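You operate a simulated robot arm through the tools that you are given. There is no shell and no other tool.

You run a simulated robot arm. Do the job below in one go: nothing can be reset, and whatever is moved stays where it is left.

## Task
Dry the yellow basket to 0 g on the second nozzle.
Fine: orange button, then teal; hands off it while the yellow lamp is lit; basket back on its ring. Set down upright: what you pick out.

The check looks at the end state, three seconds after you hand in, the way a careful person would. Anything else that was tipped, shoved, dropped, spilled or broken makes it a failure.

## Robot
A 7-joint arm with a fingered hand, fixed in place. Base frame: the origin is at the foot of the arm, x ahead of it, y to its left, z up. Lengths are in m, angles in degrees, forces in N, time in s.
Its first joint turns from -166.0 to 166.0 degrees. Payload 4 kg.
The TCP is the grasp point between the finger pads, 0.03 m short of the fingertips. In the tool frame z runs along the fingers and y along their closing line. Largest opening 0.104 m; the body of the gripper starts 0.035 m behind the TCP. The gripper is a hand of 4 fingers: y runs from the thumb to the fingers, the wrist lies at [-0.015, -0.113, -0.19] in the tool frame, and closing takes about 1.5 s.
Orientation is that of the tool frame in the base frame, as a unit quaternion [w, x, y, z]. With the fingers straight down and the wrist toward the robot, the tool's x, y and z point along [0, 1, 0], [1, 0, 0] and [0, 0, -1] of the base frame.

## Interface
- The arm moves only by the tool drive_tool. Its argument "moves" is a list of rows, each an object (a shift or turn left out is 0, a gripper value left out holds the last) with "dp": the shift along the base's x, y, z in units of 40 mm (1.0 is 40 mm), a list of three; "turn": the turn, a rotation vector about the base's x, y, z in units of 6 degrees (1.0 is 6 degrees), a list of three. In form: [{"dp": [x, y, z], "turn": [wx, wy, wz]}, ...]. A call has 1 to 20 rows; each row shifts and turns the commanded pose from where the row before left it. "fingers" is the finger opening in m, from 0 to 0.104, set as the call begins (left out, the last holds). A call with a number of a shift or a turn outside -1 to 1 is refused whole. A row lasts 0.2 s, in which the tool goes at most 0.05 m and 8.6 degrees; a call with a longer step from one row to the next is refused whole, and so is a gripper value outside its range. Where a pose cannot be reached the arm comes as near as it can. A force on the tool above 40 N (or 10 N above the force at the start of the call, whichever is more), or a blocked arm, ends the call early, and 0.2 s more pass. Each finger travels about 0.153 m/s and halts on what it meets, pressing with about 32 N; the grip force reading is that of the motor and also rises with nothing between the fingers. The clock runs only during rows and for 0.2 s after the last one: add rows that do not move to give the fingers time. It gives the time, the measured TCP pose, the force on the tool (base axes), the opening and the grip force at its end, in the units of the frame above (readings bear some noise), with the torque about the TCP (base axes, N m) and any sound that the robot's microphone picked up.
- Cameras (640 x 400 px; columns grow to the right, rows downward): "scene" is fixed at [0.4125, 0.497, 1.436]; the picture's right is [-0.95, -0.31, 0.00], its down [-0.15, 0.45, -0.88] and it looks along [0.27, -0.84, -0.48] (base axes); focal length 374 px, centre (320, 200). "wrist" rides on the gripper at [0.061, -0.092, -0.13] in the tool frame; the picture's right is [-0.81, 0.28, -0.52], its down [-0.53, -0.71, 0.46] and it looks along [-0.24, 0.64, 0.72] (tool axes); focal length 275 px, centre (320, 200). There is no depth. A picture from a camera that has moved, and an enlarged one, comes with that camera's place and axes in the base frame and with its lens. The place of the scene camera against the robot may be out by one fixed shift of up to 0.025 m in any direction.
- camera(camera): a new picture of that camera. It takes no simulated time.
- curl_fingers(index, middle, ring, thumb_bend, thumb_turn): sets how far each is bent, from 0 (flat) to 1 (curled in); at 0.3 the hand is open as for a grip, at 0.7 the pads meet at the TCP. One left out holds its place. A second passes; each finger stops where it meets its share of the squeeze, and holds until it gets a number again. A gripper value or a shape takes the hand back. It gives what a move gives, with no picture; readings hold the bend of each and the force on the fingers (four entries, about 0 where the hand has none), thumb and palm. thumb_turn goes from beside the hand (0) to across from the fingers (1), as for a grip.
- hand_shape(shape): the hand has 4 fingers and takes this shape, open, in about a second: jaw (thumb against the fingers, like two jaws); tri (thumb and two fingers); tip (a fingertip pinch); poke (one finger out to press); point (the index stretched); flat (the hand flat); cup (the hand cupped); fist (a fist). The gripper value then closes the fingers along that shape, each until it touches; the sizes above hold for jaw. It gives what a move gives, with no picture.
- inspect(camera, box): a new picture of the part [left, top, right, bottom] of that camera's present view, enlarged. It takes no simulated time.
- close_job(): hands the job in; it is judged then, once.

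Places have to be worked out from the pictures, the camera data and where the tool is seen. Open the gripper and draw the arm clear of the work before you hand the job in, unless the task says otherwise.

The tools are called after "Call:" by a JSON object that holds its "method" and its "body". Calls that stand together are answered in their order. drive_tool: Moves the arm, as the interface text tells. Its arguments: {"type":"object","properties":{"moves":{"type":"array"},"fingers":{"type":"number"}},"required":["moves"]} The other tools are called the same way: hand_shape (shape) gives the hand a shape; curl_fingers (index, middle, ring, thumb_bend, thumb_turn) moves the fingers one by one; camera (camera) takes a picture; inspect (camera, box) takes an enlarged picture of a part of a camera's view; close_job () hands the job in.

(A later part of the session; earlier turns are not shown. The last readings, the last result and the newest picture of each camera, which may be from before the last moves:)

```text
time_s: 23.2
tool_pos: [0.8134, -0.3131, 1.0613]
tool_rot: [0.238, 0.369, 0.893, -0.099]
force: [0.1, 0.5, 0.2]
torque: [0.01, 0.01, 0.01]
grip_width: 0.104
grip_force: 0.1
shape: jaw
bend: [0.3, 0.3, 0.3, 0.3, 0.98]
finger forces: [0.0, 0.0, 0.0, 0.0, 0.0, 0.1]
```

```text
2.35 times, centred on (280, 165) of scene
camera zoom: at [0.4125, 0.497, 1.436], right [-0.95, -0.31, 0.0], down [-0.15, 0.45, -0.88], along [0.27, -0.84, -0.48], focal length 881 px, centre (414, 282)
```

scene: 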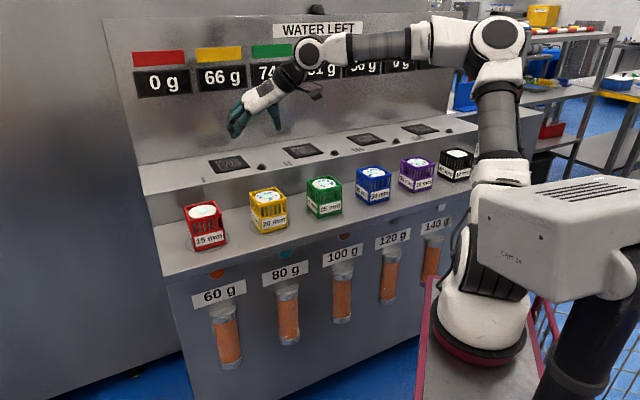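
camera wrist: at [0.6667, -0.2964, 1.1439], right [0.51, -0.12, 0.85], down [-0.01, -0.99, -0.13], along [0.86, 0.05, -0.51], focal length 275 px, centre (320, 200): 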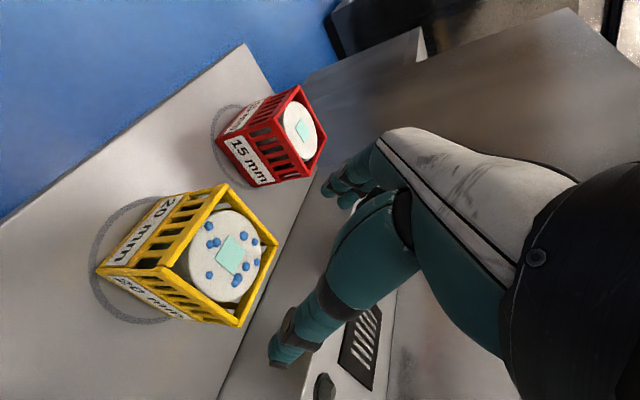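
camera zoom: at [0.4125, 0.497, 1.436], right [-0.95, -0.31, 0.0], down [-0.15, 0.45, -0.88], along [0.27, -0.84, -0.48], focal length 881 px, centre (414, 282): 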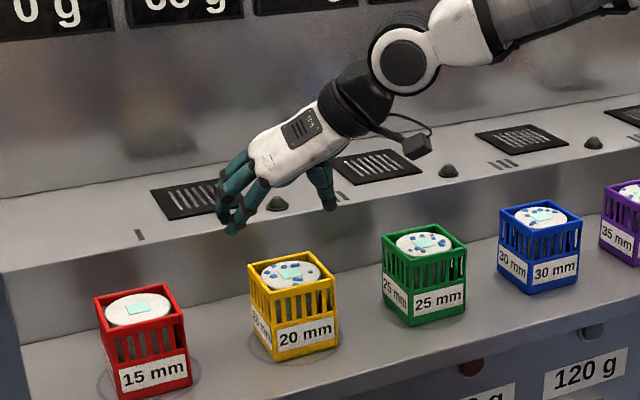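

Two views triangulate the rim at z≈0.974, the centre at (0.811, -0.318) and the counter at z≈0.876. I'll lower to just above the grasp and check the finger clearance in pictures.

Call:
{"method": "drive_tool", "body": {"moves": [{"dp": [-0.08, -0.015, -0.7]}, {"dp": [-0.08, -0.015, -0.7]}, {"dp": [0, 0, 0]}, {"dp": [0, 0, 0]}]}}

Call:
{"method": "camera", "body": {"camera": "wrist"}}

Call:
{"method": "inspect", "body": {"camera": "scene", "box": [180, 110, 380, 250]}}

```text
time_s: 24.2
tool_pos: [0.8066, -0.3145, 1.0053]
tool_rot: [0.239, 0.369, 0.893, -0.099]
force: [-0.3, -0.4, -0.1]
torque: [-0.01, -0.03, -0.03]
grip_width: 0.1036
grip_force: 0.1
shape: jaw
bend: [0.3, 0.3, 0.3, 0.3, 0.98]
finger forces: [0.0, 0.0, 0.1, 0.0, 0.1, 0.0]
```

```text
taken
camera wrist: at [0.6594, -0.2981, 1.0872], right [0.51, -0.12, 0.85], down [-0.01, -0.99, -0.13], along [0.86, 0.05, -0.51], focal length 275 px, centre (320, 200)
```

wrist: 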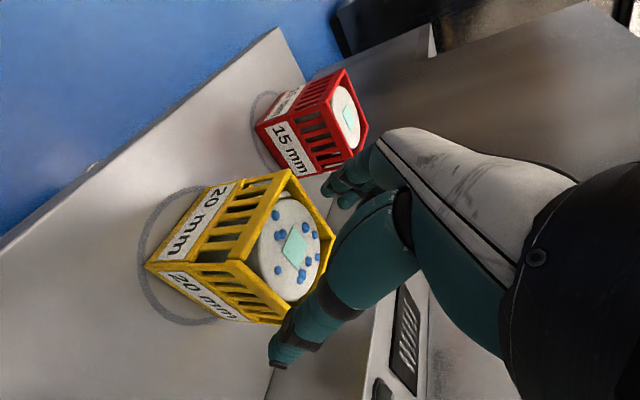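

```text
2.86 times, centred on (280, 180) of scene
camera zoom: at [0.4125, 0.497, 1.436], right [-0.95, -0.31, 0.0], down [-0.15, 0.45, -0.88], along [0.27, -0.84, -0.48], focal length 1070 px, centre (434, 257)
```

zoom: 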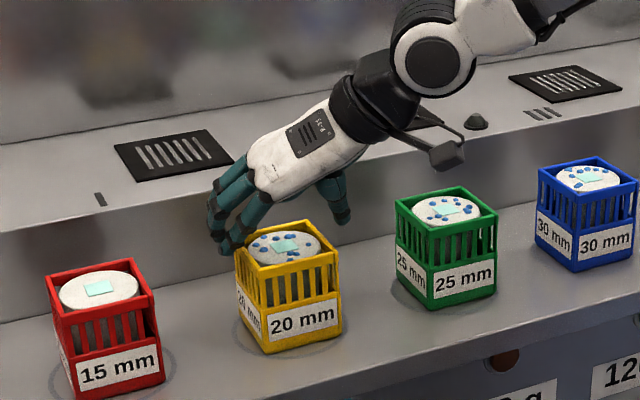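

All three views agree on a centre of (0.811, -0.318), and the fingers straddle the basket. I'll descend to grasp height (z≈0.962) with the hand open.

Call:
{"method": "drive_tool", "body": {"moves": [{"dp": [0, 0, -0.5]}, {"dp": [0, 0, -0.5]}, {"dp": [0, 0, 0]}, {"dp": [0, 0, 0]}]}}

Call:
{"method": "camera", "body": {"camera": "wrist"}}

Call:
{"method": "inspect", "body": {"camera": "scene", "box": [180, 110, 380, 250]}}

```text
time_s: 25.2
tool_pos: [0.8069, -0.3152, 0.9649]
tool_rot: [0.24, 0.367, 0.893, -0.099]
force: [3.8, 3.9, 13.8]
torque: [0.52, -0.2, -0.08]
grip_width: 0.1038
grip_force: 0.1
shape: jaw
bend: [0.27, 0.3, 0.3, 0.3, 0.98]
finger forces: [12.8, 0.0, 0.0, 0.0, 0.1, 0.1]
```

```text
taken
camera wrist: at [0.6599, -0.2978, 1.0479], right [0.51, -0.12, 0.85], down [-0.01, -0.99, -0.13], along [0.86, 0.05, -0.5], focal length 275 px, centre (320, 200)
```

wrist: 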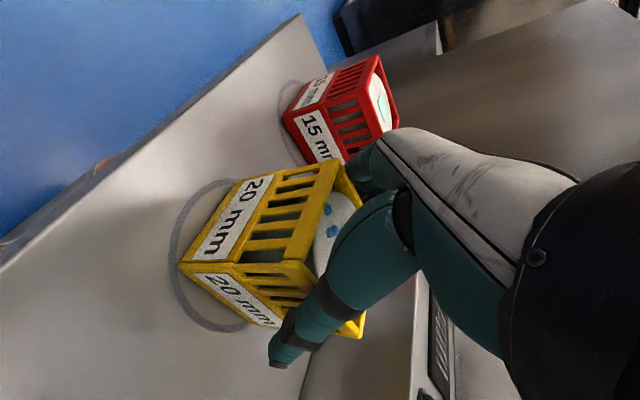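

```text
2.86 times, centred on (280, 180) of scene
camera zoom: at [0.4125, 0.497, 1.436], right [-0.95, -0.31, 0.0], down [-0.15, 0.45, -0.88], along [0.27, -0.84, -0.48], focal length 1070 px, centre (434, 257)
```

zoom: 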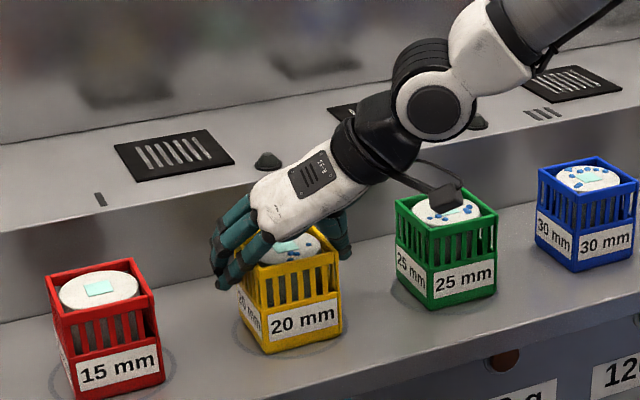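

The index finger touches the left rim (12.8 N). I'll back off upward, shift slightly left and open the fingers wider before trying again.

Call:
{"method": "drive_tool", "body": {"moves": [{"dp": [0, 0, 0.7]}, {"dp": [0.1, 0.1, 0.6]}, {"dp": [0, 0, 0]}]}}

Call:
{"method": "curl_fingers", "body": {"index": 0.18, "middle": 0.18, "ring": 0.18, "thumb_bend": 0.2, "thumb_turn": 1.0}}

Call:
{"method": "camera", "body": {"camera": "wrist"}}

Call:
{"method": "inspect", "body": {"camera": "scene", "box": [180, 110, 380, 250]}}

```text
time_s: 26.0
tool_pos: [0.811, -0.3103, 1.0179]
tool_rot: [0.239, 0.369, 0.893, -0.099]
force: [-0.3, 0.5, -0.1]
torque: [-0.03, 0.02, 0.01]
grip_width: 0.1042
grip_force: 0.0
shape: jaw
bend: [0.3, 0.3, 0.3, 0.3, 0.98]
finger forces: [0.1, 0.1, 0.0, 0.0, 0.0, 0.1]
```

```text
time_s: 27.0
tool_pos: [0.8115, -0.3107, 1.016]
tool_rot: [0.239, 0.368, 0.893, -0.099]
force: [0.0, -0.6, 0.0]
torque: [0.01, -0.01, 0.02]
grip_width: 0.128
grip_force: 0.0
shape: fingers
bend: [0.18, 0.18, 0.18, 0.2, 0.97]
finger forces: [0.0, 0.0, 0.0, 0.0, 0.0, 0.0]
```

```text
taken
camera wrist: at [0.6638, -0.294, 1.0997], right [0.51, -0.12, 0.85], down [-0.01, -0.99, -0.13], along [0.86, 0.05, -0.51], focal length 275 px, centre (320, 200)
```

wrist: 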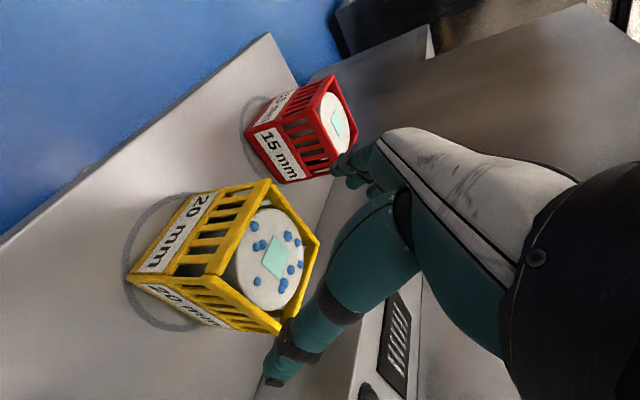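

```text
2.86 times, centred on (280, 180) of scene
camera zoom: at [0.4125, 0.497, 1.436], right [-0.95, -0.31, 0.0], down [-0.15, 0.45, -0.88], along [0.27, -0.84, -0.48], focal length 1070 px, centre (434, 257)
```

zoom: 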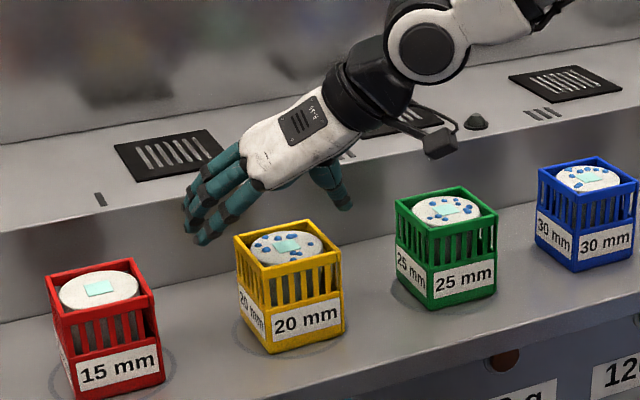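

The basket is undisturbed and the hand is now open 0.128 m. I'll descend again with the wider opening.

Call:
{"method": "drive_tool", "body": {"moves": [{"dp": [-0.035, -0.035, -0.5]}, {"dp": [-0.035, -0.035, -0.5]}, {"dp": [0, 0, -0.3]}, {"dp": [0, 0, 0]}, {"dp": [0, 0, 0]}]}}

Call:
{"method": "camera", "body": {"camera": "wrist"}}

Call:
{"method": "inspect", "body": {"camera": "scene", "box": [180, 110, 380, 250]}}

```text
time_s: 28.2
tool_pos: [0.8097, -0.3146, 0.9648]
tool_rot: [0.239, 0.368, 0.893, -0.099]
force: [-0.5, 1.1, -0.1]
torque: [-0.03, 0.0, 0.03]
grip_width: 0.1284
grip_force: 0.2
shape: fingers
bend: [0.18, 0.18, 0.18, 0.2, 0.97]
finger forces: [0.0, 0.0, 0.0, 0.0, 0.0, 0.0]
```

```text
taken
camera wrist: at [0.6611, -0.2968, 1.0471], right [0.51, -0.12, 0.85], down [-0.01, -0.99, -0.13], along [0.86, 0.05, -0.51], focal length 275 px, centre (320, 200)
```

wrist: 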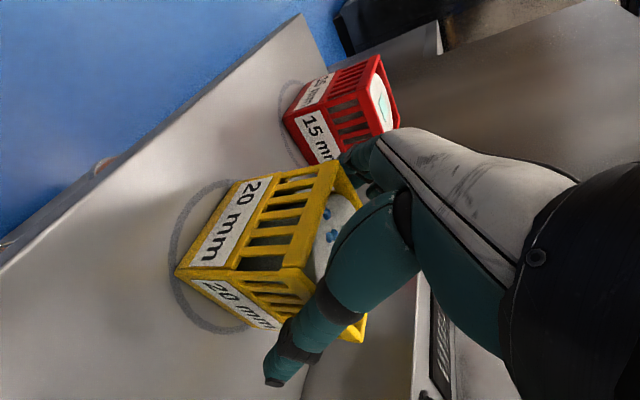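

```text
2.86 times, centred on (280, 180) of scene
camera zoom: at [0.4125, 0.497, 1.436], right [-0.95, -0.31, 0.0], down [-0.15, 0.45, -0.88], along [0.27, -0.84, -0.48], focal length 1070 px, centre (434, 257)
```

zoom: 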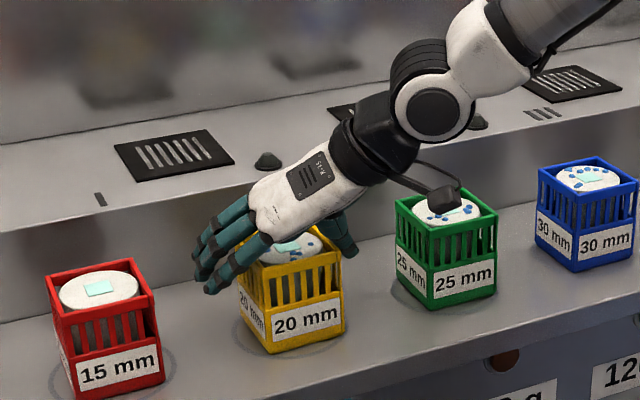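

No contact now, and the basket sits between thumb and fingers. I'll close the hand on it and hold still for the fingers to settle.

Call:
{"method": "drive_tool", "body": {"fingers": 0.05, "moves": [{"dp": [0, 0, 0]}, {"dp": [0, 0, 0]}, {"dp": [0, 0, 0]}, {"dp": [0, 0, 0]}, {"dp": [0, 0, 0]}, {"dp": [0, 0, 0]}, {"dp": [0, 0, 0]}, {"dp": [0, 0, 0]}]}}

Call:
{"method": "camera", "body": {"camera": "wrist"}}

Call:
{"method": "inspect", "body": {"camera": "scene", "box": [180, 110, 380, 250]}}

```text
time_s: 30.0
tool_pos: [0.8079, -0.3134, 0.9647]
tool_rot: [0.239, 0.369, 0.893, -0.099]
force: [-1.2, 1.0, 0.3]
torque: [0.13, -0.18, 0.07]
grip_width: 0.075
grip_force: 31.3
shape: jaw
bend: [0.27, 0.37, 0.33, 0.55, 0.98]
finger forces: [22.4, 10.8, 3.9, 0.1, 36.9, 0.0]
```

```text
taken
camera wrist: at [0.6611, -0.2968, 1.0472], right [0.51, -0.12, 0.85], down [-0.01, -0.99, -0.13], along [0.86, 0.05, -0.51], focal length 275 px, centre (320, 200)
```

wrist: 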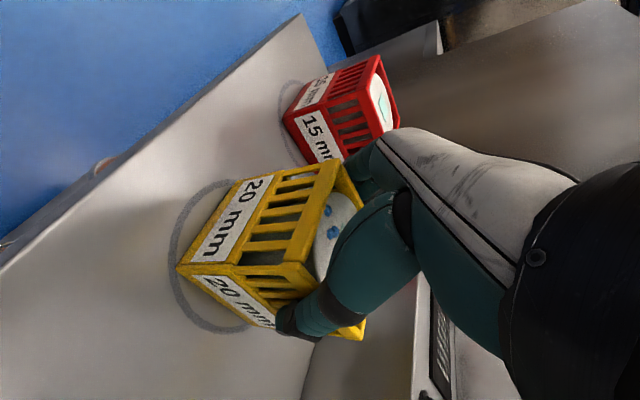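

```text
2.86 times, centred on (280, 180) of scene
camera zoom: at [0.4125, 0.497, 1.436], right [-0.95, -0.31, 0.0], down [-0.15, 0.45, -0.88], along [0.27, -0.84, -0.48], focal length 1070 px, centre (434, 257)
```

zoom: 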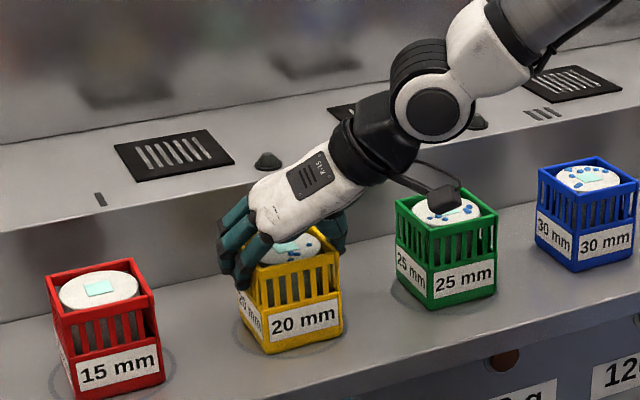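

All three fingers and the thumb hold the basket (width 0.075 m). I'll lift a little and check that it hangs level.

Call:
{"method": "drive_tool", "body": {"moves": [{"dp": [0, 0, 0.25]}, {"dp": [0, 0, 0.25]}, {"dp": [0, 0, 0.3]}, {"dp": [0, 0, 0.3]}, {"dp": [0, 0, 0]}]}}

Call:
{"method": "camera", "body": {"camera": "wrist"}}

Call:
{"method": "inspect", "body": {"camera": "scene", "box": [180, 110, 380, 250]}}

```text
time_s: 31.2
tool_pos: [0.8104, -0.315, 1.0079]
tool_rot: [0.239, 0.369, 0.893, -0.099]
force: [0.9, 1.1, -6.3]
torque: [0.02, -0.01, 0.01]
grip_width: 0.0752
grip_force: 32.1
shape: jaw
bend: [0.27, 0.37, 0.34, 0.55, 0.98]
finger forces: [21.8, 11.0, 3.9, 0.1, 36.4, 0.1]
```

```text
taken
camera wrist: at [0.6615, -0.297, 1.0905], right [0.51, -0.12, 0.85], down [-0.02, -0.99, -0.13], along [0.86, 0.05, -0.51], focal length 275 px, centre (320, 200)
```

wrist: 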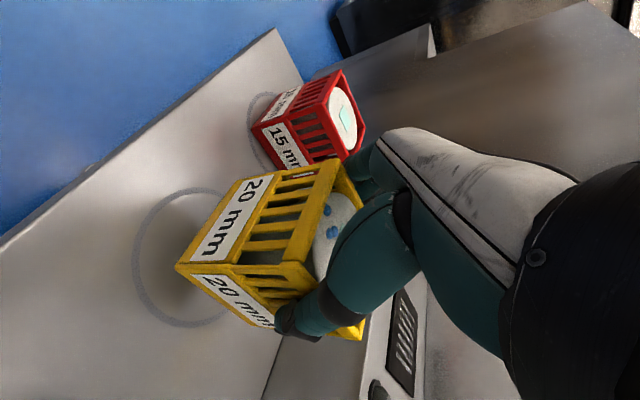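

```text
2.86 times, centred on (280, 180) of scene
camera zoom: at [0.4125, 0.497, 1.436], right [-0.95, -0.31, 0.0], down [-0.15, 0.45, -0.88], along [0.27, -0.84, -0.48], focal length 1070 px, centre (434, 257)
```

zoom: 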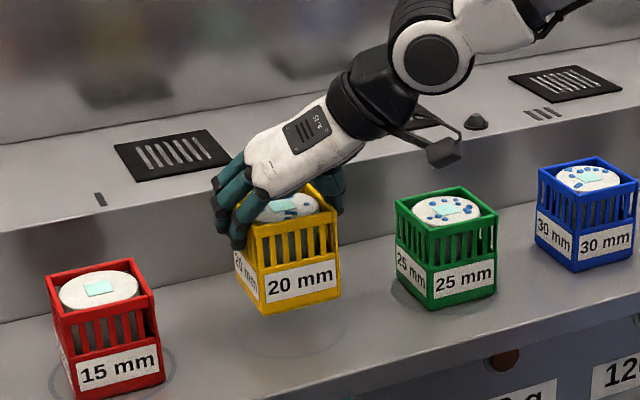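

The basket hangs level (about 6.3 N). I'll lift to clear the ledge and carry it above nozzle II.

Call:
{"method": "drive_tool", "body": {"moves": [{"dp": [0, 0, 0.9]}, {"dp": [0, 0, 0.9]}, {"dp": [0, 0, 0.9]}, {"dp": [0, 0, 0.9]}, {"dp": [0.06, -0.92, 0]}, {"dp": [0.06, -0.92, 0]}, {"dp": [0.06, -0.92, 0]}, {"dp": [0.06, -0.92, 0]}, {"dp": [0.06, -0.92, 0]}, {"dp": [0.06, -0.92, 0]}, {"dp": [0.06, -0.92, 0]}, {"dp": [0.06, -0.92, 0]}, {"dp": [0.06, -0.92, 0]}, {"dp": [0, 0, 0]}, {"dp": [0, 0, 0]}]}}

Call:
{"method": "camera", "body": {"camera": "wrist"}}

Call:
{"method": "inspect", "body": {"camera": "scene", "box": [220, 60, 420, 185]}}

```text
time_s: 34.4
tool_pos: [0.8302, -0.6454, 1.1511]
tool_rot: [0.238, 0.368, 0.893, -0.099]
force: [-0.4, 0.3, -6.4]
torque: [0.02, 0.01, 0.0]
grip_width: 0.0747
grip_force: 32.1
shape: jaw
bend: [0.27, 0.37, 0.34, 0.55, 0.98]
finger forces: [21.3, 11.0, 3.9, 0.0, 35.9, 0.0]
```

```text
taken
camera wrist: at [0.6831, -0.6285, 1.2348], right [0.51, -0.12, 0.85], down [-0.01, -0.99, -0.13], along [0.86, 0.05, -0.51], focal length 275 px, centre (320, 200)
```

wrist: 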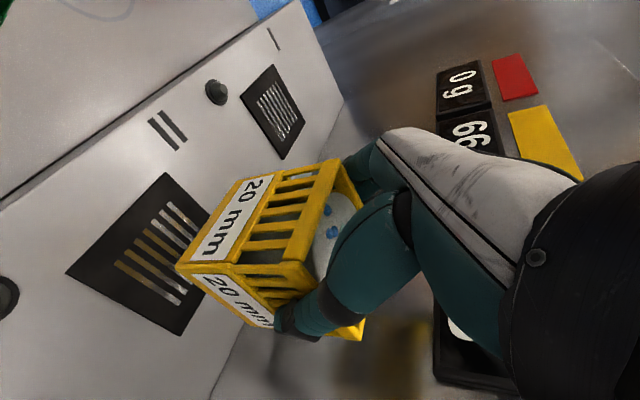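

```text
3.20 times, centred on (320, 122) of scene
camera zoom: at [0.4125, 0.497, 1.436], right [-0.95, -0.31, 0.0], down [-0.15, 0.45, -0.88], along [0.27, -0.84, -0.48], focal length 1198 px, centre (320, 448)
```

zoom: 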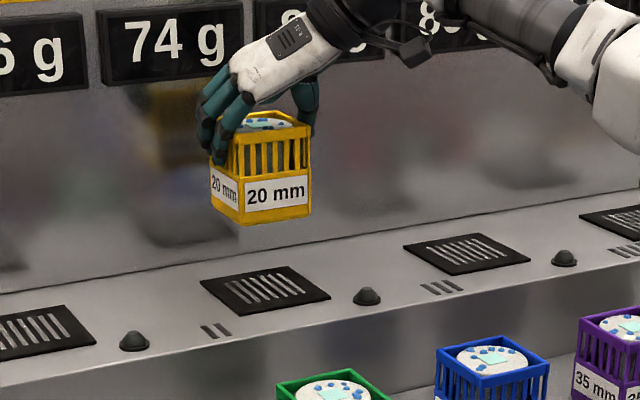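

The basket is centred over nozzle II. I'll lower it to just above the plate.

Call:
{"method": "drive_tool", "body": {"moves": [{"dp": [0, 0, -0.5]}, {"dp": [0, 0, -0.5]}, {"dp": [0, 0, -0.4]}, {"dp": [0, 0, -0.3]}, {"dp": [0, 0, 0]}, {"dp": [0, 0, 0]}]}}

Call:
{"method": "inspect", "body": {"camera": "wrist", "box": [80, 100, 400, 400]}}

Call:
{"method": "inspect", "body": {"camera": "scene", "box": [240, 90, 360, 170]}}

```text
time_s: 35.8
tool_pos: [0.8295, -0.6451, 1.0819]
tool_rot: [0.238, 0.369, 0.893, -0.1]
force: [0.1, -0.9, -5.1]
torque: [0.01, -0.01, 0.04]
grip_width: 0.0748
grip_force: 32.2
shape: jaw
bend: [0.27, 0.37, 0.34, 0.55, 0.98]
finger forces: [21.2, 11.0, 3.9, 0.0, 35.9, 0.0]
```

```text
1.33 times, centred on (240, 250) of wrist
camera zoom: at [0.6831, -0.6281, 1.1663], right [0.51, -0.12, 0.85], down [-0.01, -0.99, -0.13], along [0.86, 0.05, -0.51], focal length 367 px, centre (427, 133)
```

zoom: 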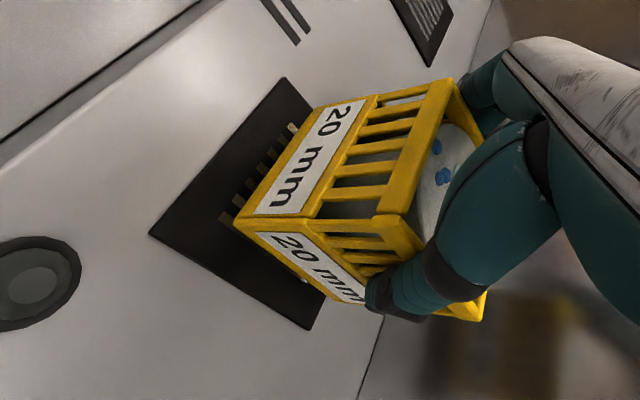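

```text
5.00 times, centred on (300, 130) of scene
camera zoom: at [0.4125, 0.497, 1.436], right [-0.95, -0.31, 0.0], down [-0.15, 0.45, -0.88], along [0.27, -0.84, -0.48], focal length 1872 px, centre (420, 550)
```

zoom: 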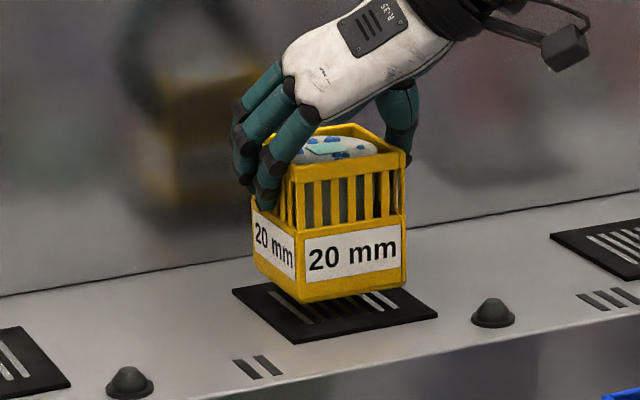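

It's centred just above the plate. I'll lower slowly until the weight comes off.

Call:
{"method": "drive_tool", "body": {"moves": [{"dp": [0, 0, -0.1]}, {"dp": [0, 0, -0.1]}, {"dp": [0, 0, 0]}]}}

Call:
{"method": "inspect", "body": {"camera": "scene", "box": [240, 90, 360, 170]}}

```text
time_s: 36.6
tool_pos: [0.8301, -0.6445, 1.0754]
tool_rot: [0.238, 0.368, 0.893, -0.099]
force: [1.0, 0.3, -6.0]
torque: [0.05, 0.02, 0.01]
grip_width: 0.0749
grip_force: 31.8
shape: jaw
bend: [0.27, 0.37, 0.34, 0.55, 0.98]
finger forces: [21.2, 11.0, 3.9, 0.0, 35.9, 0.0]
```

```text
5.00 times, centred on (300, 130) of scene
camera zoom: at [0.4125, 0.497, 1.436], right [-0.95, -0.31, 0.0], down [-0.15, 0.45, -0.88], along [0.27, -0.84, -0.48], focal length 1872 px, centre (420, 550)
```

zoom: 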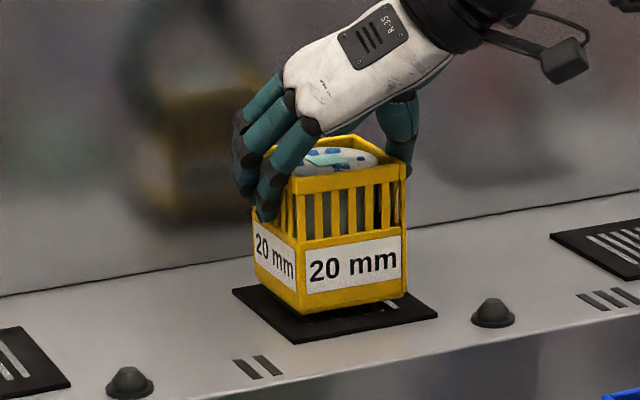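

Still hanging at −6.0 N. A few more millimetres in small steps.

Call:
{"method": "drive_tool", "body": {"moves": [{"dp": [0, 0, -0.06]}, {"dp": [0, 0, -0.06]}, {"dp": [0, 0, 0]}]}}

```text
time_s: 37.4
tool_pos: [0.83, -0.6456, 1.072]
tool_rot: [0.24, 0.369, 0.893, -0.099]
force: [-1.0, -0.3, -5.4]
torque: [0.03, 0.02, -0.01]
grip_width: 0.0749
grip_force: 32.2
shape: jaw
bend: [0.27, 0.37, 0.34, 0.55, 0.98]
finger forces: [21.2, 11.0, 3.9, 0.0, 35.9, 0.0]
```

Call:
{"method": "drive_tool", "body": {"moves": [{"dp": [0, 0, -0.06]}, {"dp": [0, 0, -0.06]}, {"dp": [0, 0, 0]}]}}

Call:
{"method": "inspect", "body": {"camera": "scene", "box": [240, 90, 360, 170]}}

```text
time_s: 38.2
tool_pos: [0.8289, -0.6438, 1.068]
tool_rot: [0.239, 0.369, 0.893, -0.1]
force: [-2.3, 0.8, 7.0]
torque: [0.03, 0.02, -0.06]
grip_width: 0.0749
grip_force: 32.3
shape: jaw
bend: [0.27, 0.37, 0.34, 0.55, 0.98]
finger forces: [22.1, 10.8, 4.1, 0.1, 37.4, 0.0]
```

```text
5.00 times, centred on (300, 130) of scene
camera zoom: at [0.4125, 0.497, 1.436], right [-0.95, -0.31, 0.0], down [-0.15, 0.45, -0.88], along [0.27, -0.84, -0.48], focal length 1872 px, centre (420, 550)
```

zoom: 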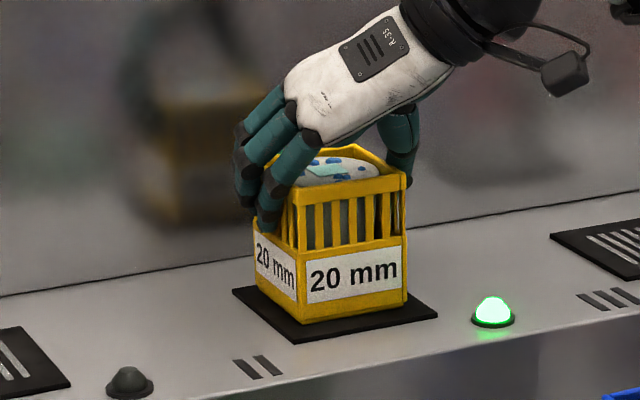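

The basket is seated and nozzle II's lamp turned green. I'll release by opening the hand wide.

Call:
{"method": "curl_fingers", "body": {"index": 0.17, "middle": 0.17, "ring": 0.17, "thumb_bend": 0.2, "thumb_turn": 1.0}}

Call:
{"method": "inspect", "body": {"camera": "scene", "box": [240, 90, 360, 170]}}

Call:
{"method": "camera", "body": {"camera": "wrist"}}

```text
time_s: 39.2
tool_pos: [0.8294, -0.6457, 1.0652]
tool_rot: [0.239, 0.37, 0.892, -0.1]
force: [0.1, -0.6, 0.3]
torque: [0.01, 0.03, -0.01]
grip_width: 0.1292
grip_force: 0.0
shape: fingers
bend: [0.17, 0.17, 0.17, 0.2, 0.97]
finger forces: [0.0, 0.1, 0.1, 0.0, 0.0, 0.1]
```

```text
5.00 times, centred on (300, 130) of scene
camera zoom: at [0.4125, 0.497, 1.436], right [-0.95, -0.31, 0.0], down [-0.15, 0.45, -0.88], along [0.27, -0.84, -0.48], focal length 1872 px, centre (420, 550)
```

zoom: 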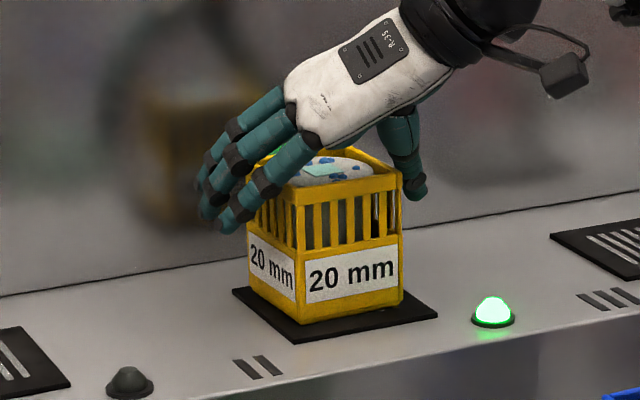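

```text
taken
camera wrist: at [0.6826, -0.6279, 1.1494], right [0.51, -0.12, 0.85], down [-0.01, -0.99, -0.13], along [0.86, 0.05, -0.51], focal length 275 px, centre (320, 200)
```

wrist: 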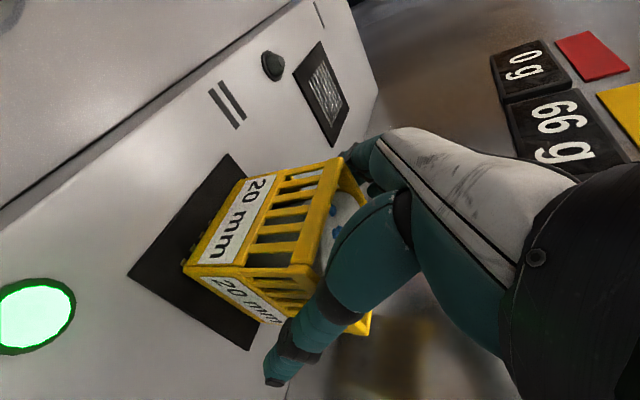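

Released cleanly; the basket stands on nozzle II with its lamp green. I'll lift straight up, then draw back over the counter to the area in front of the orange button.

Call:
{"method": "drive_tool", "body": {"moves": [{"dp": [0, 0, 0.6]}, {"dp": [0, 0, 0.9]}, {"dp": [0, 0, 0.9]}, {"dp": [0, 0, 0.6]}, {"dp": [-0.155, 0.95, 0]}, {"dp": [-0.155, 0.95, 0]}, {"dp": [-0.155, 0.95, 0]}, {"dp": [-0.155, 0.95, 0]}, {"dp": [-0.155, 0.95, 0]}, {"dp": [-0.155, 0.95, 0]}, {"dp": [-0.155, 0.95, 0]}, {"dp": [-0.155, 0.95, 0]}, {"dp": [-0.155, 0.95, 0]}, {"dp": [-0.155, 0.95, 0]}, {"dp": [-0.155, 0.95, 0]}, {"dp": [-0.155, 0.95, 0]}, {"dp": [0, 0, 0]}]}}

Call:
{"method": "camera", "body": {"camera": "scene"}}

Call:
{"method": "camera", "body": {"camera": "wrist"}}

```text
time_s: 42.8
tool_pos: [0.7547, -0.1888, 1.1892]
tool_rot: [0.239, 0.369, 0.893, -0.1]
force: [0.0, -0.1, -0.4]
torque: [0.01, 0.0, 0.03]
grip_width: 0.1293
grip_force: 0.1
shape: fingers
bend: [0.17, 0.17, 0.17, 0.2, 0.97]
finger forces: [0.0, 0.0, 0.0, 0.1, 0.0, 0.0]
```

```text
taken
```

scene: 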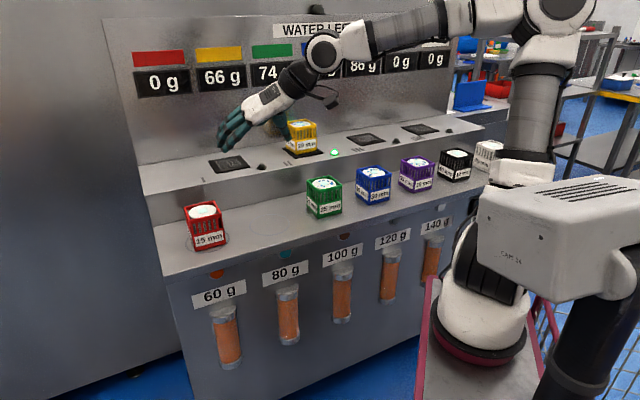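

```text
taken
camera wrist: at [0.6078, -0.1713, 1.2713], right [0.51, -0.12, 0.85], down [-0.01, -0.99, -0.13], along [0.86, 0.05, -0.51], focal length 275 px, centre (320, 200)
```

wrist: 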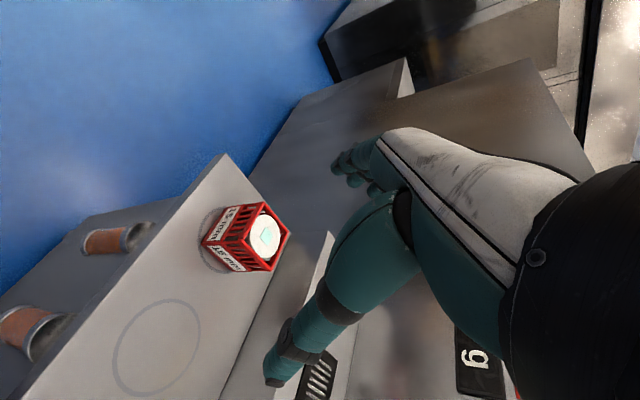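

Display still reads 66 g for yellow and the lamp is green. Now I'll tilt the hand to horizontal, pointing at the machine, in front of the counter and above its height.

Call:
{"method": "drive_tool", "body": {"moves": [{"dp": [-0.24, 0.065, -0.22], "turn": [-0.707, -0.707, 0]}, {"dp": [-0.24, 0.065, -0.22], "turn": [-0.707, -0.707, 0]}, {"dp": [-0.24, 0.065, -0.22], "turn": [-0.707, -0.707, 0]}, {"dp": [-0.24, 0.065, -0.22], "turn": [-0.707, -0.707, 0]}, {"dp": [-0.24, 0.065, -0.22], "turn": [-0.707, -0.707, 0]}, {"dp": [-0.24, 0.065, -0.22], "turn": [-0.707, -0.707, 0]}, {"dp": [-0.24, 0.065, -0.22], "turn": [-0.707, -0.707, 0]}, {"dp": [-0.24, 0.065, -0.22], "turn": [-0.707, -0.707, 0]}, {"dp": [-0.24, 0.065, -0.22], "turn": [-0.707, -0.707, 0]}, {"dp": [-0.24, 0.065, -0.22], "turn": [-0.707, -0.707, 0]}, {"dp": [0, 0, 0]}, {"dp": [0, 0, 0]}]}}

Call:
{"method": "hand_shape", "body": {"shape": "poke"}}

Call:
{"method": "camera", "body": {"camera": "scene"}}

Call:
{"method": "camera", "body": {"camera": "wrist"}}

```text
time_s: 45.4
tool_pos: [0.7593, -0.1719, 1.1661]
tool_rot: [0.652, 0.27, 0.654, -0.271]
force: [-0.4, 0.0, 0.2]
torque: [-0.02, -0.03, 0.01]
grip_width: 0.1294
grip_force: 0.0
shape: fingers
bend: [0.17, 0.17, 0.17, 0.2, 0.97]
finger forces: [0.0, 0.0, 0.0, 0.0, 0.0, 0.0]
out of reach, approached as far as the arm can: row 6, 7, 8, 9, 10
```

```text
time_s: 46.3
tool_pos: [0.7581, -0.172, 1.1664]
tool_rot: [0.652, 0.269, 0.654, -0.271]
force: [-0.4, -0.3, 0.4]
torque: [0.0, -0.01, -0.02]
grip_width: 0.0
grip_force: 0.1
shape: poke
bend: [0.7, 0.7, 0.99, 1.0, 1.0]
finger forces: [0.1, 0.1, 0.1, 0.0, 0.1, 0.0]
```

```text
taken
```

scene: 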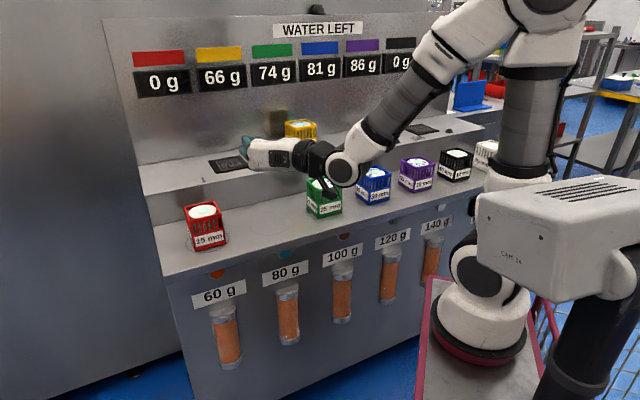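

```text
taken
camera wrist: at [0.6029, -0.146, 1.1062], right [-0.17, 0.56, 0.81], down [-0.18, -0.83, 0.53], along [0.97, -0.06, 0.24], focal length 275 px, centre (320, 200)
```

wrist: 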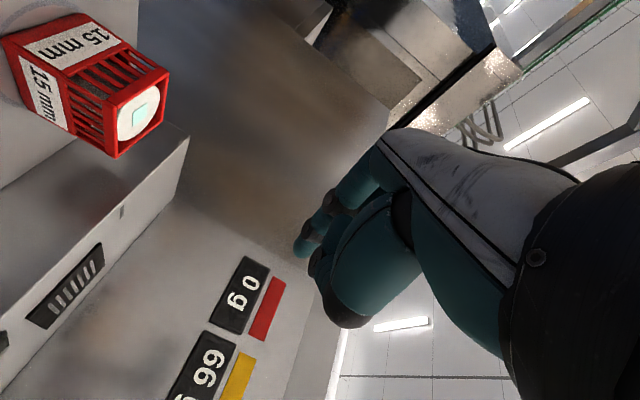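

Fully horizontal is out of reach this close in, so the arm stopped at p≈0.66. I'll ease back to about 78° tilt and see where the commanded pose now stands.

Call:
{"method": "drive_tool", "body": {"moves": [{"turn": [0.707, 0.707, 0]}, {"turn": [0.707, 0.707, 0]}, {"dp": [0, 0, 0]}, {"dp": [0, 0, 0]}]}}

Call:
{"method": "hand_shape", "body": {"shape": "point"}}

Call:
{"method": "camera", "body": {"camera": "scene"}}

Call:
{"method": "camera", "body": {"camera": "wrist"}}

```text
time_s: 47.3
tool_pos: [0.7588, -0.172, 1.1671]
tool_rot: [0.581, 0.296, 0.719, -0.241]
force: [0.3, 0.3, 0.7]
torque: [0.0, 0.02, 0.03]
grip_width: 0.0
grip_force: 0.0
shape: poke
bend: [0.7, 0.7, 0.99, 1.0, 1.0]
finger forces: [0.1, 0.0, 0.0, 0.0, 0.1, 0.0]
```

```text
time_s: 48.2
tool_pos: [0.7587, -0.1722, 1.1669]
tool_rot: [0.581, 0.296, 0.719, -0.241]
force: [-0.1, -0.3, 1.1]
torque: [-0.02, 0.01, 0.01]
grip_width: 0.0
grip_force: 0.0
shape: point
bend: [0.2, 1.0, 1.0, 0.98, 0.88]
finger forces: [0.0, 0.0, 0.1, 0.0, 0.0, 0.1]
```

```text
taken
```

scene: 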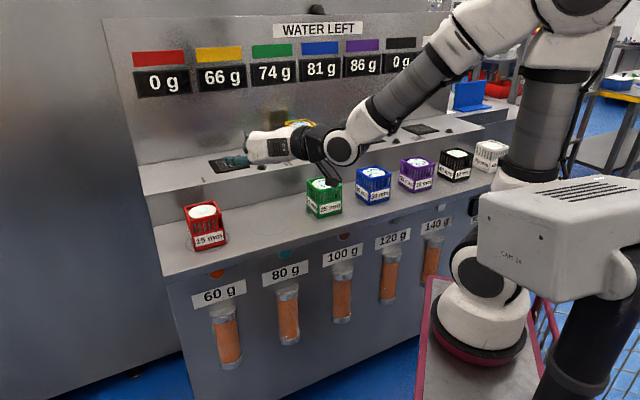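

```text
taken
camera wrist: at [0.5958, -0.1396, 1.1344], right [-0.04, 0.43, 0.9], down [-0.11, -0.9, 0.43], along [0.99, -0.08, 0.09], focal length 275 px, centre (320, 200)
```

wrist: 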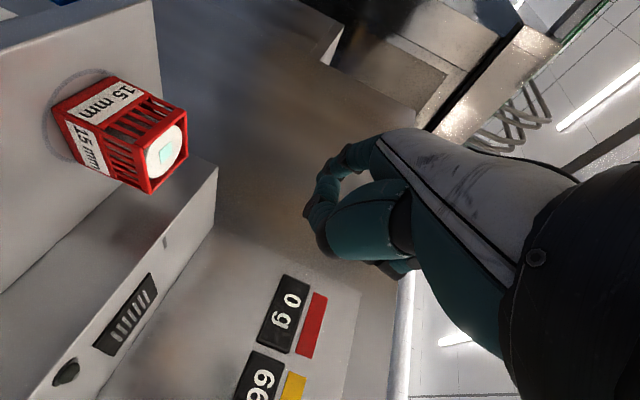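

The commanded pose follows what was reached, which is safe. Next I'll zoom in on the pointing finger.

Call:
{"method": "inspect", "body": {"camera": "scene", "box": [200, 100, 380, 215]}}

Call:
{"method": "inspect", "body": {"camera": "wrist", "box": [280, 100, 440, 300]}}

```text
3.48 times, centred on (290, 158) of scene
camera zoom: at [0.4125, 0.497, 1.436], right [-0.95, -0.31, 0.0], down [-0.15, 0.45, -0.88], along [0.27, -0.84, -0.48], focal length 1302 px, centre (424, 348)
```

zoom: 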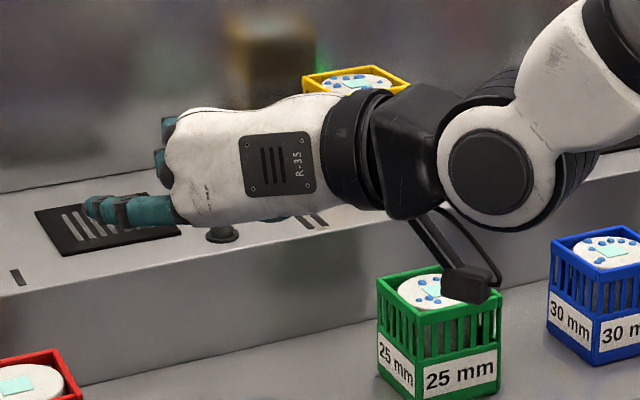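

```text
2.00 times, centred on (360, 200) of wrist
camera zoom: at [0.5958, -0.1396, 1.1344], right [-0.04, 0.43, 0.9], down [-0.11, -0.9, 0.43], along [0.99, -0.08, 0.09], focal length 551 px, centre (240, 200)
```

zoom: 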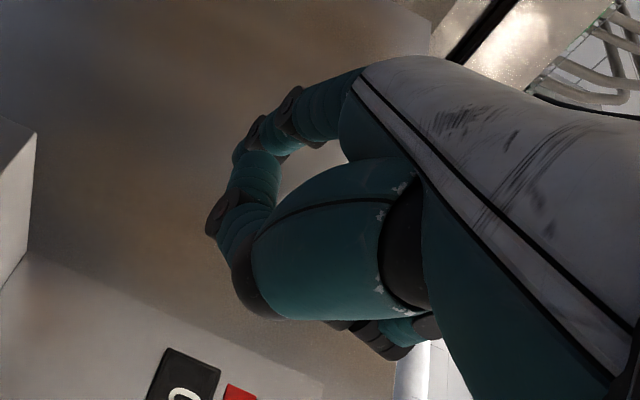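

With the hand pointing, the straight index finger runs along the hand axis, about 30° off tool z. A palm-down roll suits pressing under the lip, so I'll roll the hand 90° about its own axis here in free space and then reduce the tilt to about 60°.

Call:
{"method": "drive_tool", "body": {"moves": [{"turn": [0.69, -0.69, -0.21]}, {"turn": [0.69, -0.69, -0.21]}, {"turn": [0.69, -0.69, -0.21]}, {"turn": [0.69, -0.69, -0.21]}, {"turn": [0.69, -0.69, -0.21]}, {"turn": [0.69, -0.69, -0.21]}, {"turn": [0.69, -0.69, -0.21]}, {"turn": [0.69, -0.69, -0.21]}, {"turn": [0.69, -0.69, -0.21]}, {"turn": [0.69, -0.69, -0.21]}, {"turn": [0.69, -0.69, -0.21]}, {"turn": [0.69, -0.69, -0.21]}, {"turn": [0.69, -0.69, -0.21]}, {"turn": [0.69, -0.69, -0.21]}, {"turn": [0.69, -0.69, -0.21]}, {"dp": [0, 0, 0]}, {"dp": [0, 0, 0]}]}}

Call:
{"method": "camera", "body": {"camera": "scene"}}

Call:
{"method": "camera", "body": {"camera": "wrist"}}

```text
time_s: 51.8
tool_pos: [0.7688, -0.1742, 1.1704]
tool_rot: [0.581, 0.719, 0.299, 0.238]
force: [-0.3, 0.5, -0.5]
torque: [-0.01, -0.03, -0.03]
grip_width: 0.0
grip_force: 0.2
shape: point
bend: [0.2, 1.0, 1.0, 0.98, 0.88]
finger forces: [0.0, 0.0, 0.0, 0.0, 0.0, 0.0]
out of reach, approached as far as the arm can: row 5, 7
```

```text
taken
```

scene: 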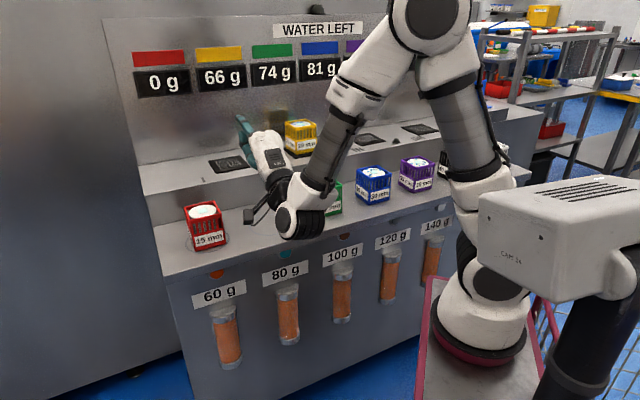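

```text
taken
camera wrist: at [0.7091, -0.0273, 1.1078], right [-0.89, -0.25, 0.38], down [-0.17, -0.59, -0.79], along [0.43, -0.77, 0.48], focal length 275 px, centre (320, 200)
```

wrist: 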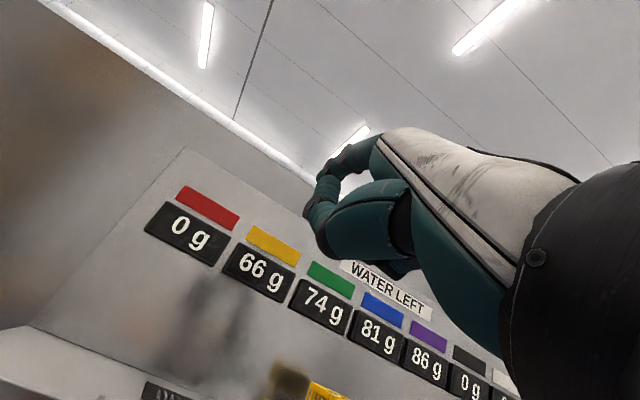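

The roll is complete. I'll reduce the tilt so the finger points level, and draw back and down in front of the counter near the orange button.

Call:
{"method": "drive_tool", "body": {"moves": [{"dp": [-0.08, 0.55, -0.3], "turn": [0.707, 0.707, 0]}, {"dp": [-0.08, 0.55, -0.3], "turn": [0.707, 0.707, 0]}, {"dp": [-0.08, 0.55, -0.3], "turn": [0.707, 0.707, 0]}, {"dp": [-0.08, 0.55, -0.6]}, {"dp": [-0.08, 0.55, -0.6]}, {"dp": [-0.08, 0.55, -0.6]}, {"dp": [0, 0, 0]}, {"dp": [0, 0, 0]}]}}

Call:
{"method": "camera", "body": {"camera": "scene"}}

Call:
{"method": "camera", "body": {"camera": "wrist"}}

```text
time_s: 53.6
tool_pos: [0.7489, -0.0395, 1.0619]
tool_rot: [0.462, 0.8, 0.333, 0.189]
force: [0.1, 0.0, 0.0]
torque: [0.0, 0.0, 0.03]
grip_width: 0.0
grip_force: 0.0
shape: point
bend: [0.2, 1.0, 1.0, 0.98, 0.88]
finger forces: [0.1, 0.0, 0.0, 0.1, 0.0, 0.0]
```

```text
taken
```

scene: 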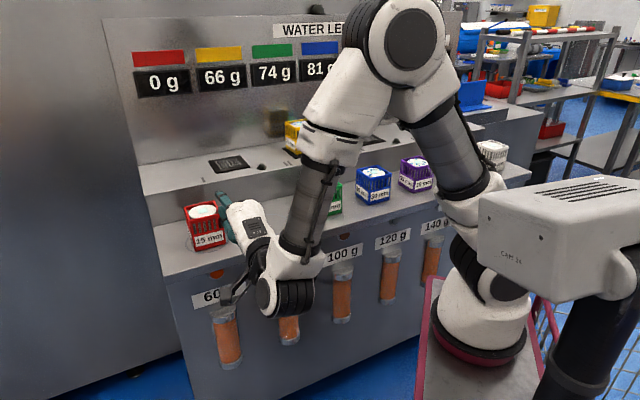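

```text
taken
camera wrist: at [0.6809, 0.1138, 1.0477], right [-0.79, -0.35, 0.5], down [-0.35, -0.41, -0.84], along [0.5, -0.84, 0.2], focal length 275 px, centre (320, 200)
```

wrist: 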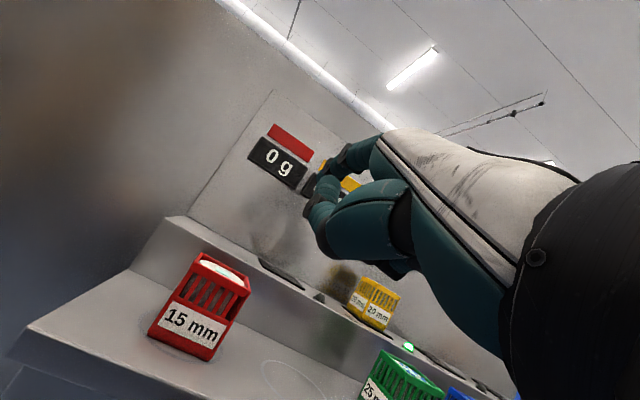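

The hand points straight at the machine, in front of the counter edge. I'll lower it to get a view of the front panel and the buttons.

Call:
{"method": "drive_tool", "body": {"moves": [{"dp": [0, 0, -0.9]}, {"dp": [0, 0, -0.9]}, {"dp": [0, 0, -0.9]}, {"dp": [0, 0, -0.9]}, {"dp": [0, 0, -0.9]}, {"dp": [0, 0, -0.9]}, {"dp": [0, 0, 0]}, {"dp": [0, 0, 0]}]}}

Call:
{"method": "camera", "body": {"camera": "scene"}}

Call:
{"method": "camera", "body": {"camera": "wrist"}}

```text
time_s: 55.4
tool_pos: [0.7497, -0.0405, 0.8447]
tool_rot: [0.462, 0.8, 0.333, 0.189]
force: [0.2, -0.7, -0.5]
torque: [0.01, -0.04, -0.02]
grip_width: 0.0
grip_force: 0.0
shape: point
bend: [0.2, 1.0, 1.0, 0.98, 0.88]
finger forces: [0.1, 0.0, 0.0, 0.0, 0.1, 0.0]
```

```text
taken
```

scene: 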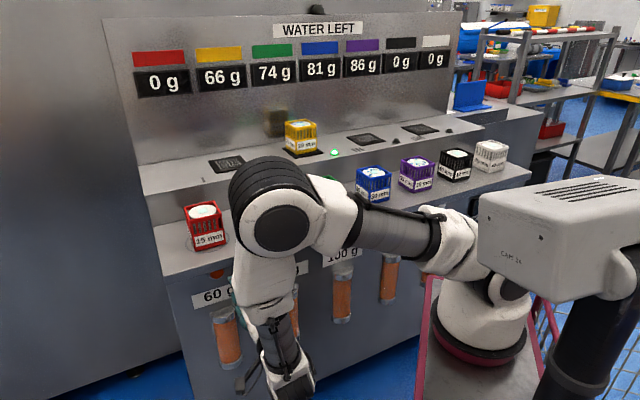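

```text
taken
camera wrist: at [0.6808, 0.1135, 0.8323], right [-0.79, -0.35, 0.5], down [-0.35, -0.41, -0.84], along [0.5, -0.84, 0.2], focal length 275 px, centre (320, 200)
```

wrist: 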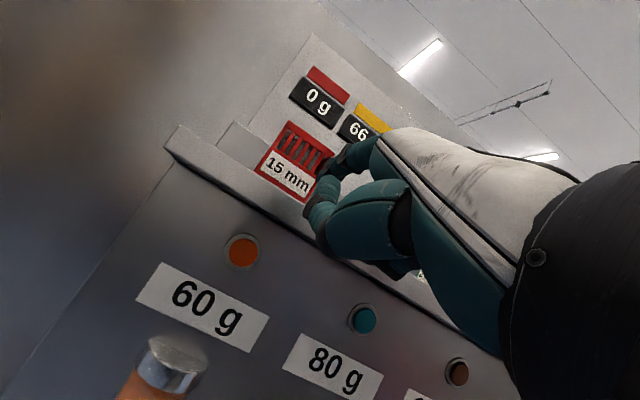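

Orange and teal are now clearly visible on the panel. Zooming in to see button shape, lip and fingertip.

Call:
{"method": "inspect", "body": {"camera": "wrist", "box": [150, 110, 420, 350]}}

Call:
{"method": "inspect", "body": {"camera": "scene", "box": [170, 140, 370, 400]}}

```text
1.67 times, centred on (285, 230) of wrist
camera zoom: at [0.6808, 0.1135, 0.8323], right [-0.79, -0.35, 0.5], down [-0.35, -0.41, -0.84], along [0.5, -0.84, 0.2], focal length 459 px, centre (378, 150)
```

zoom: 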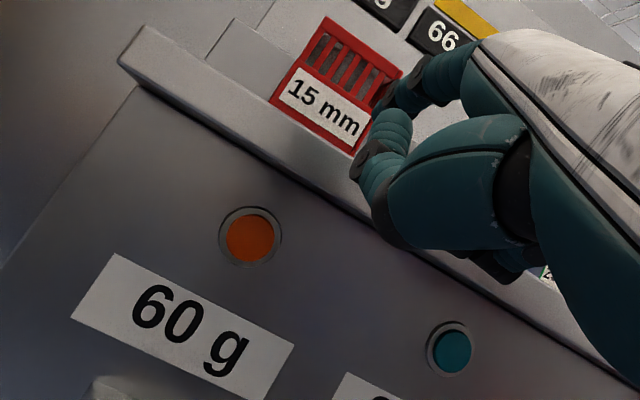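

```text
1.54 times, centred on (270, 270) of scene
camera zoom: at [0.4125, 0.497, 1.436], right [-0.95, -0.31, 0.0], down [-0.15, 0.45, -0.88], along [0.27, -0.84, -0.48], focal length 576 px, centre (397, 92)
```

zoom: 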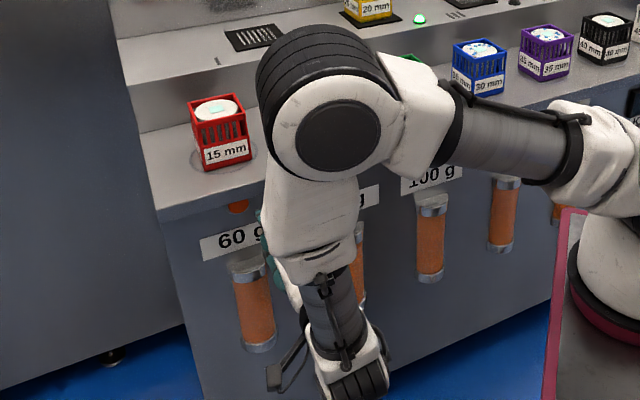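

I need to know exactly where the fingertip is, so I'll enlarge the hand part of the wrist view.

Call:
{"method": "inspect", "body": {"camera": "wrist", "box": [290, 120, 450, 290]}}

Call:
{"method": "inspect", "body": {"camera": "scene", "box": [210, 250, 330, 400]}}

```text
2.35 times, centred on (370, 205) of wrist
camera zoom: at [0.6808, 0.1135, 0.8323], right [-0.79, -0.35, 0.5], down [-0.35, -0.41, -0.84], along [0.5, -0.84, 0.2], focal length 648 px, centre (202, 188)
```

zoom: 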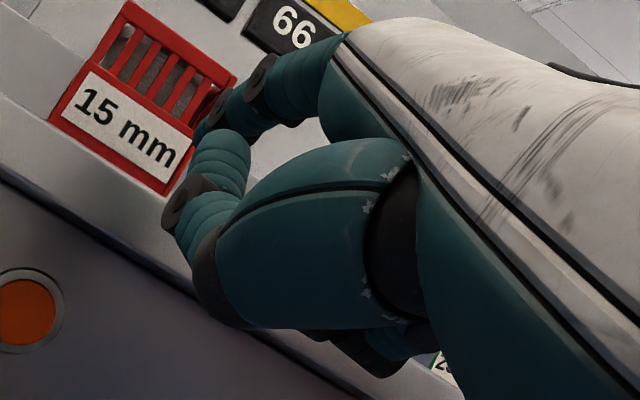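

```text
2.67 times, centred on (270, 325) of scene
camera zoom: at [0.4125, 0.497, 1.436], right [-0.95, -0.31, 0.0], down [-0.15, 0.45, -0.88], along [0.27, -0.84, -0.48], focal length 998 px, centre (453, -133)
```

zoom: 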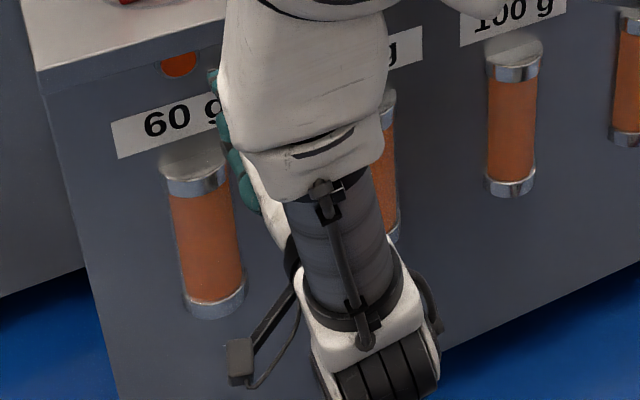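

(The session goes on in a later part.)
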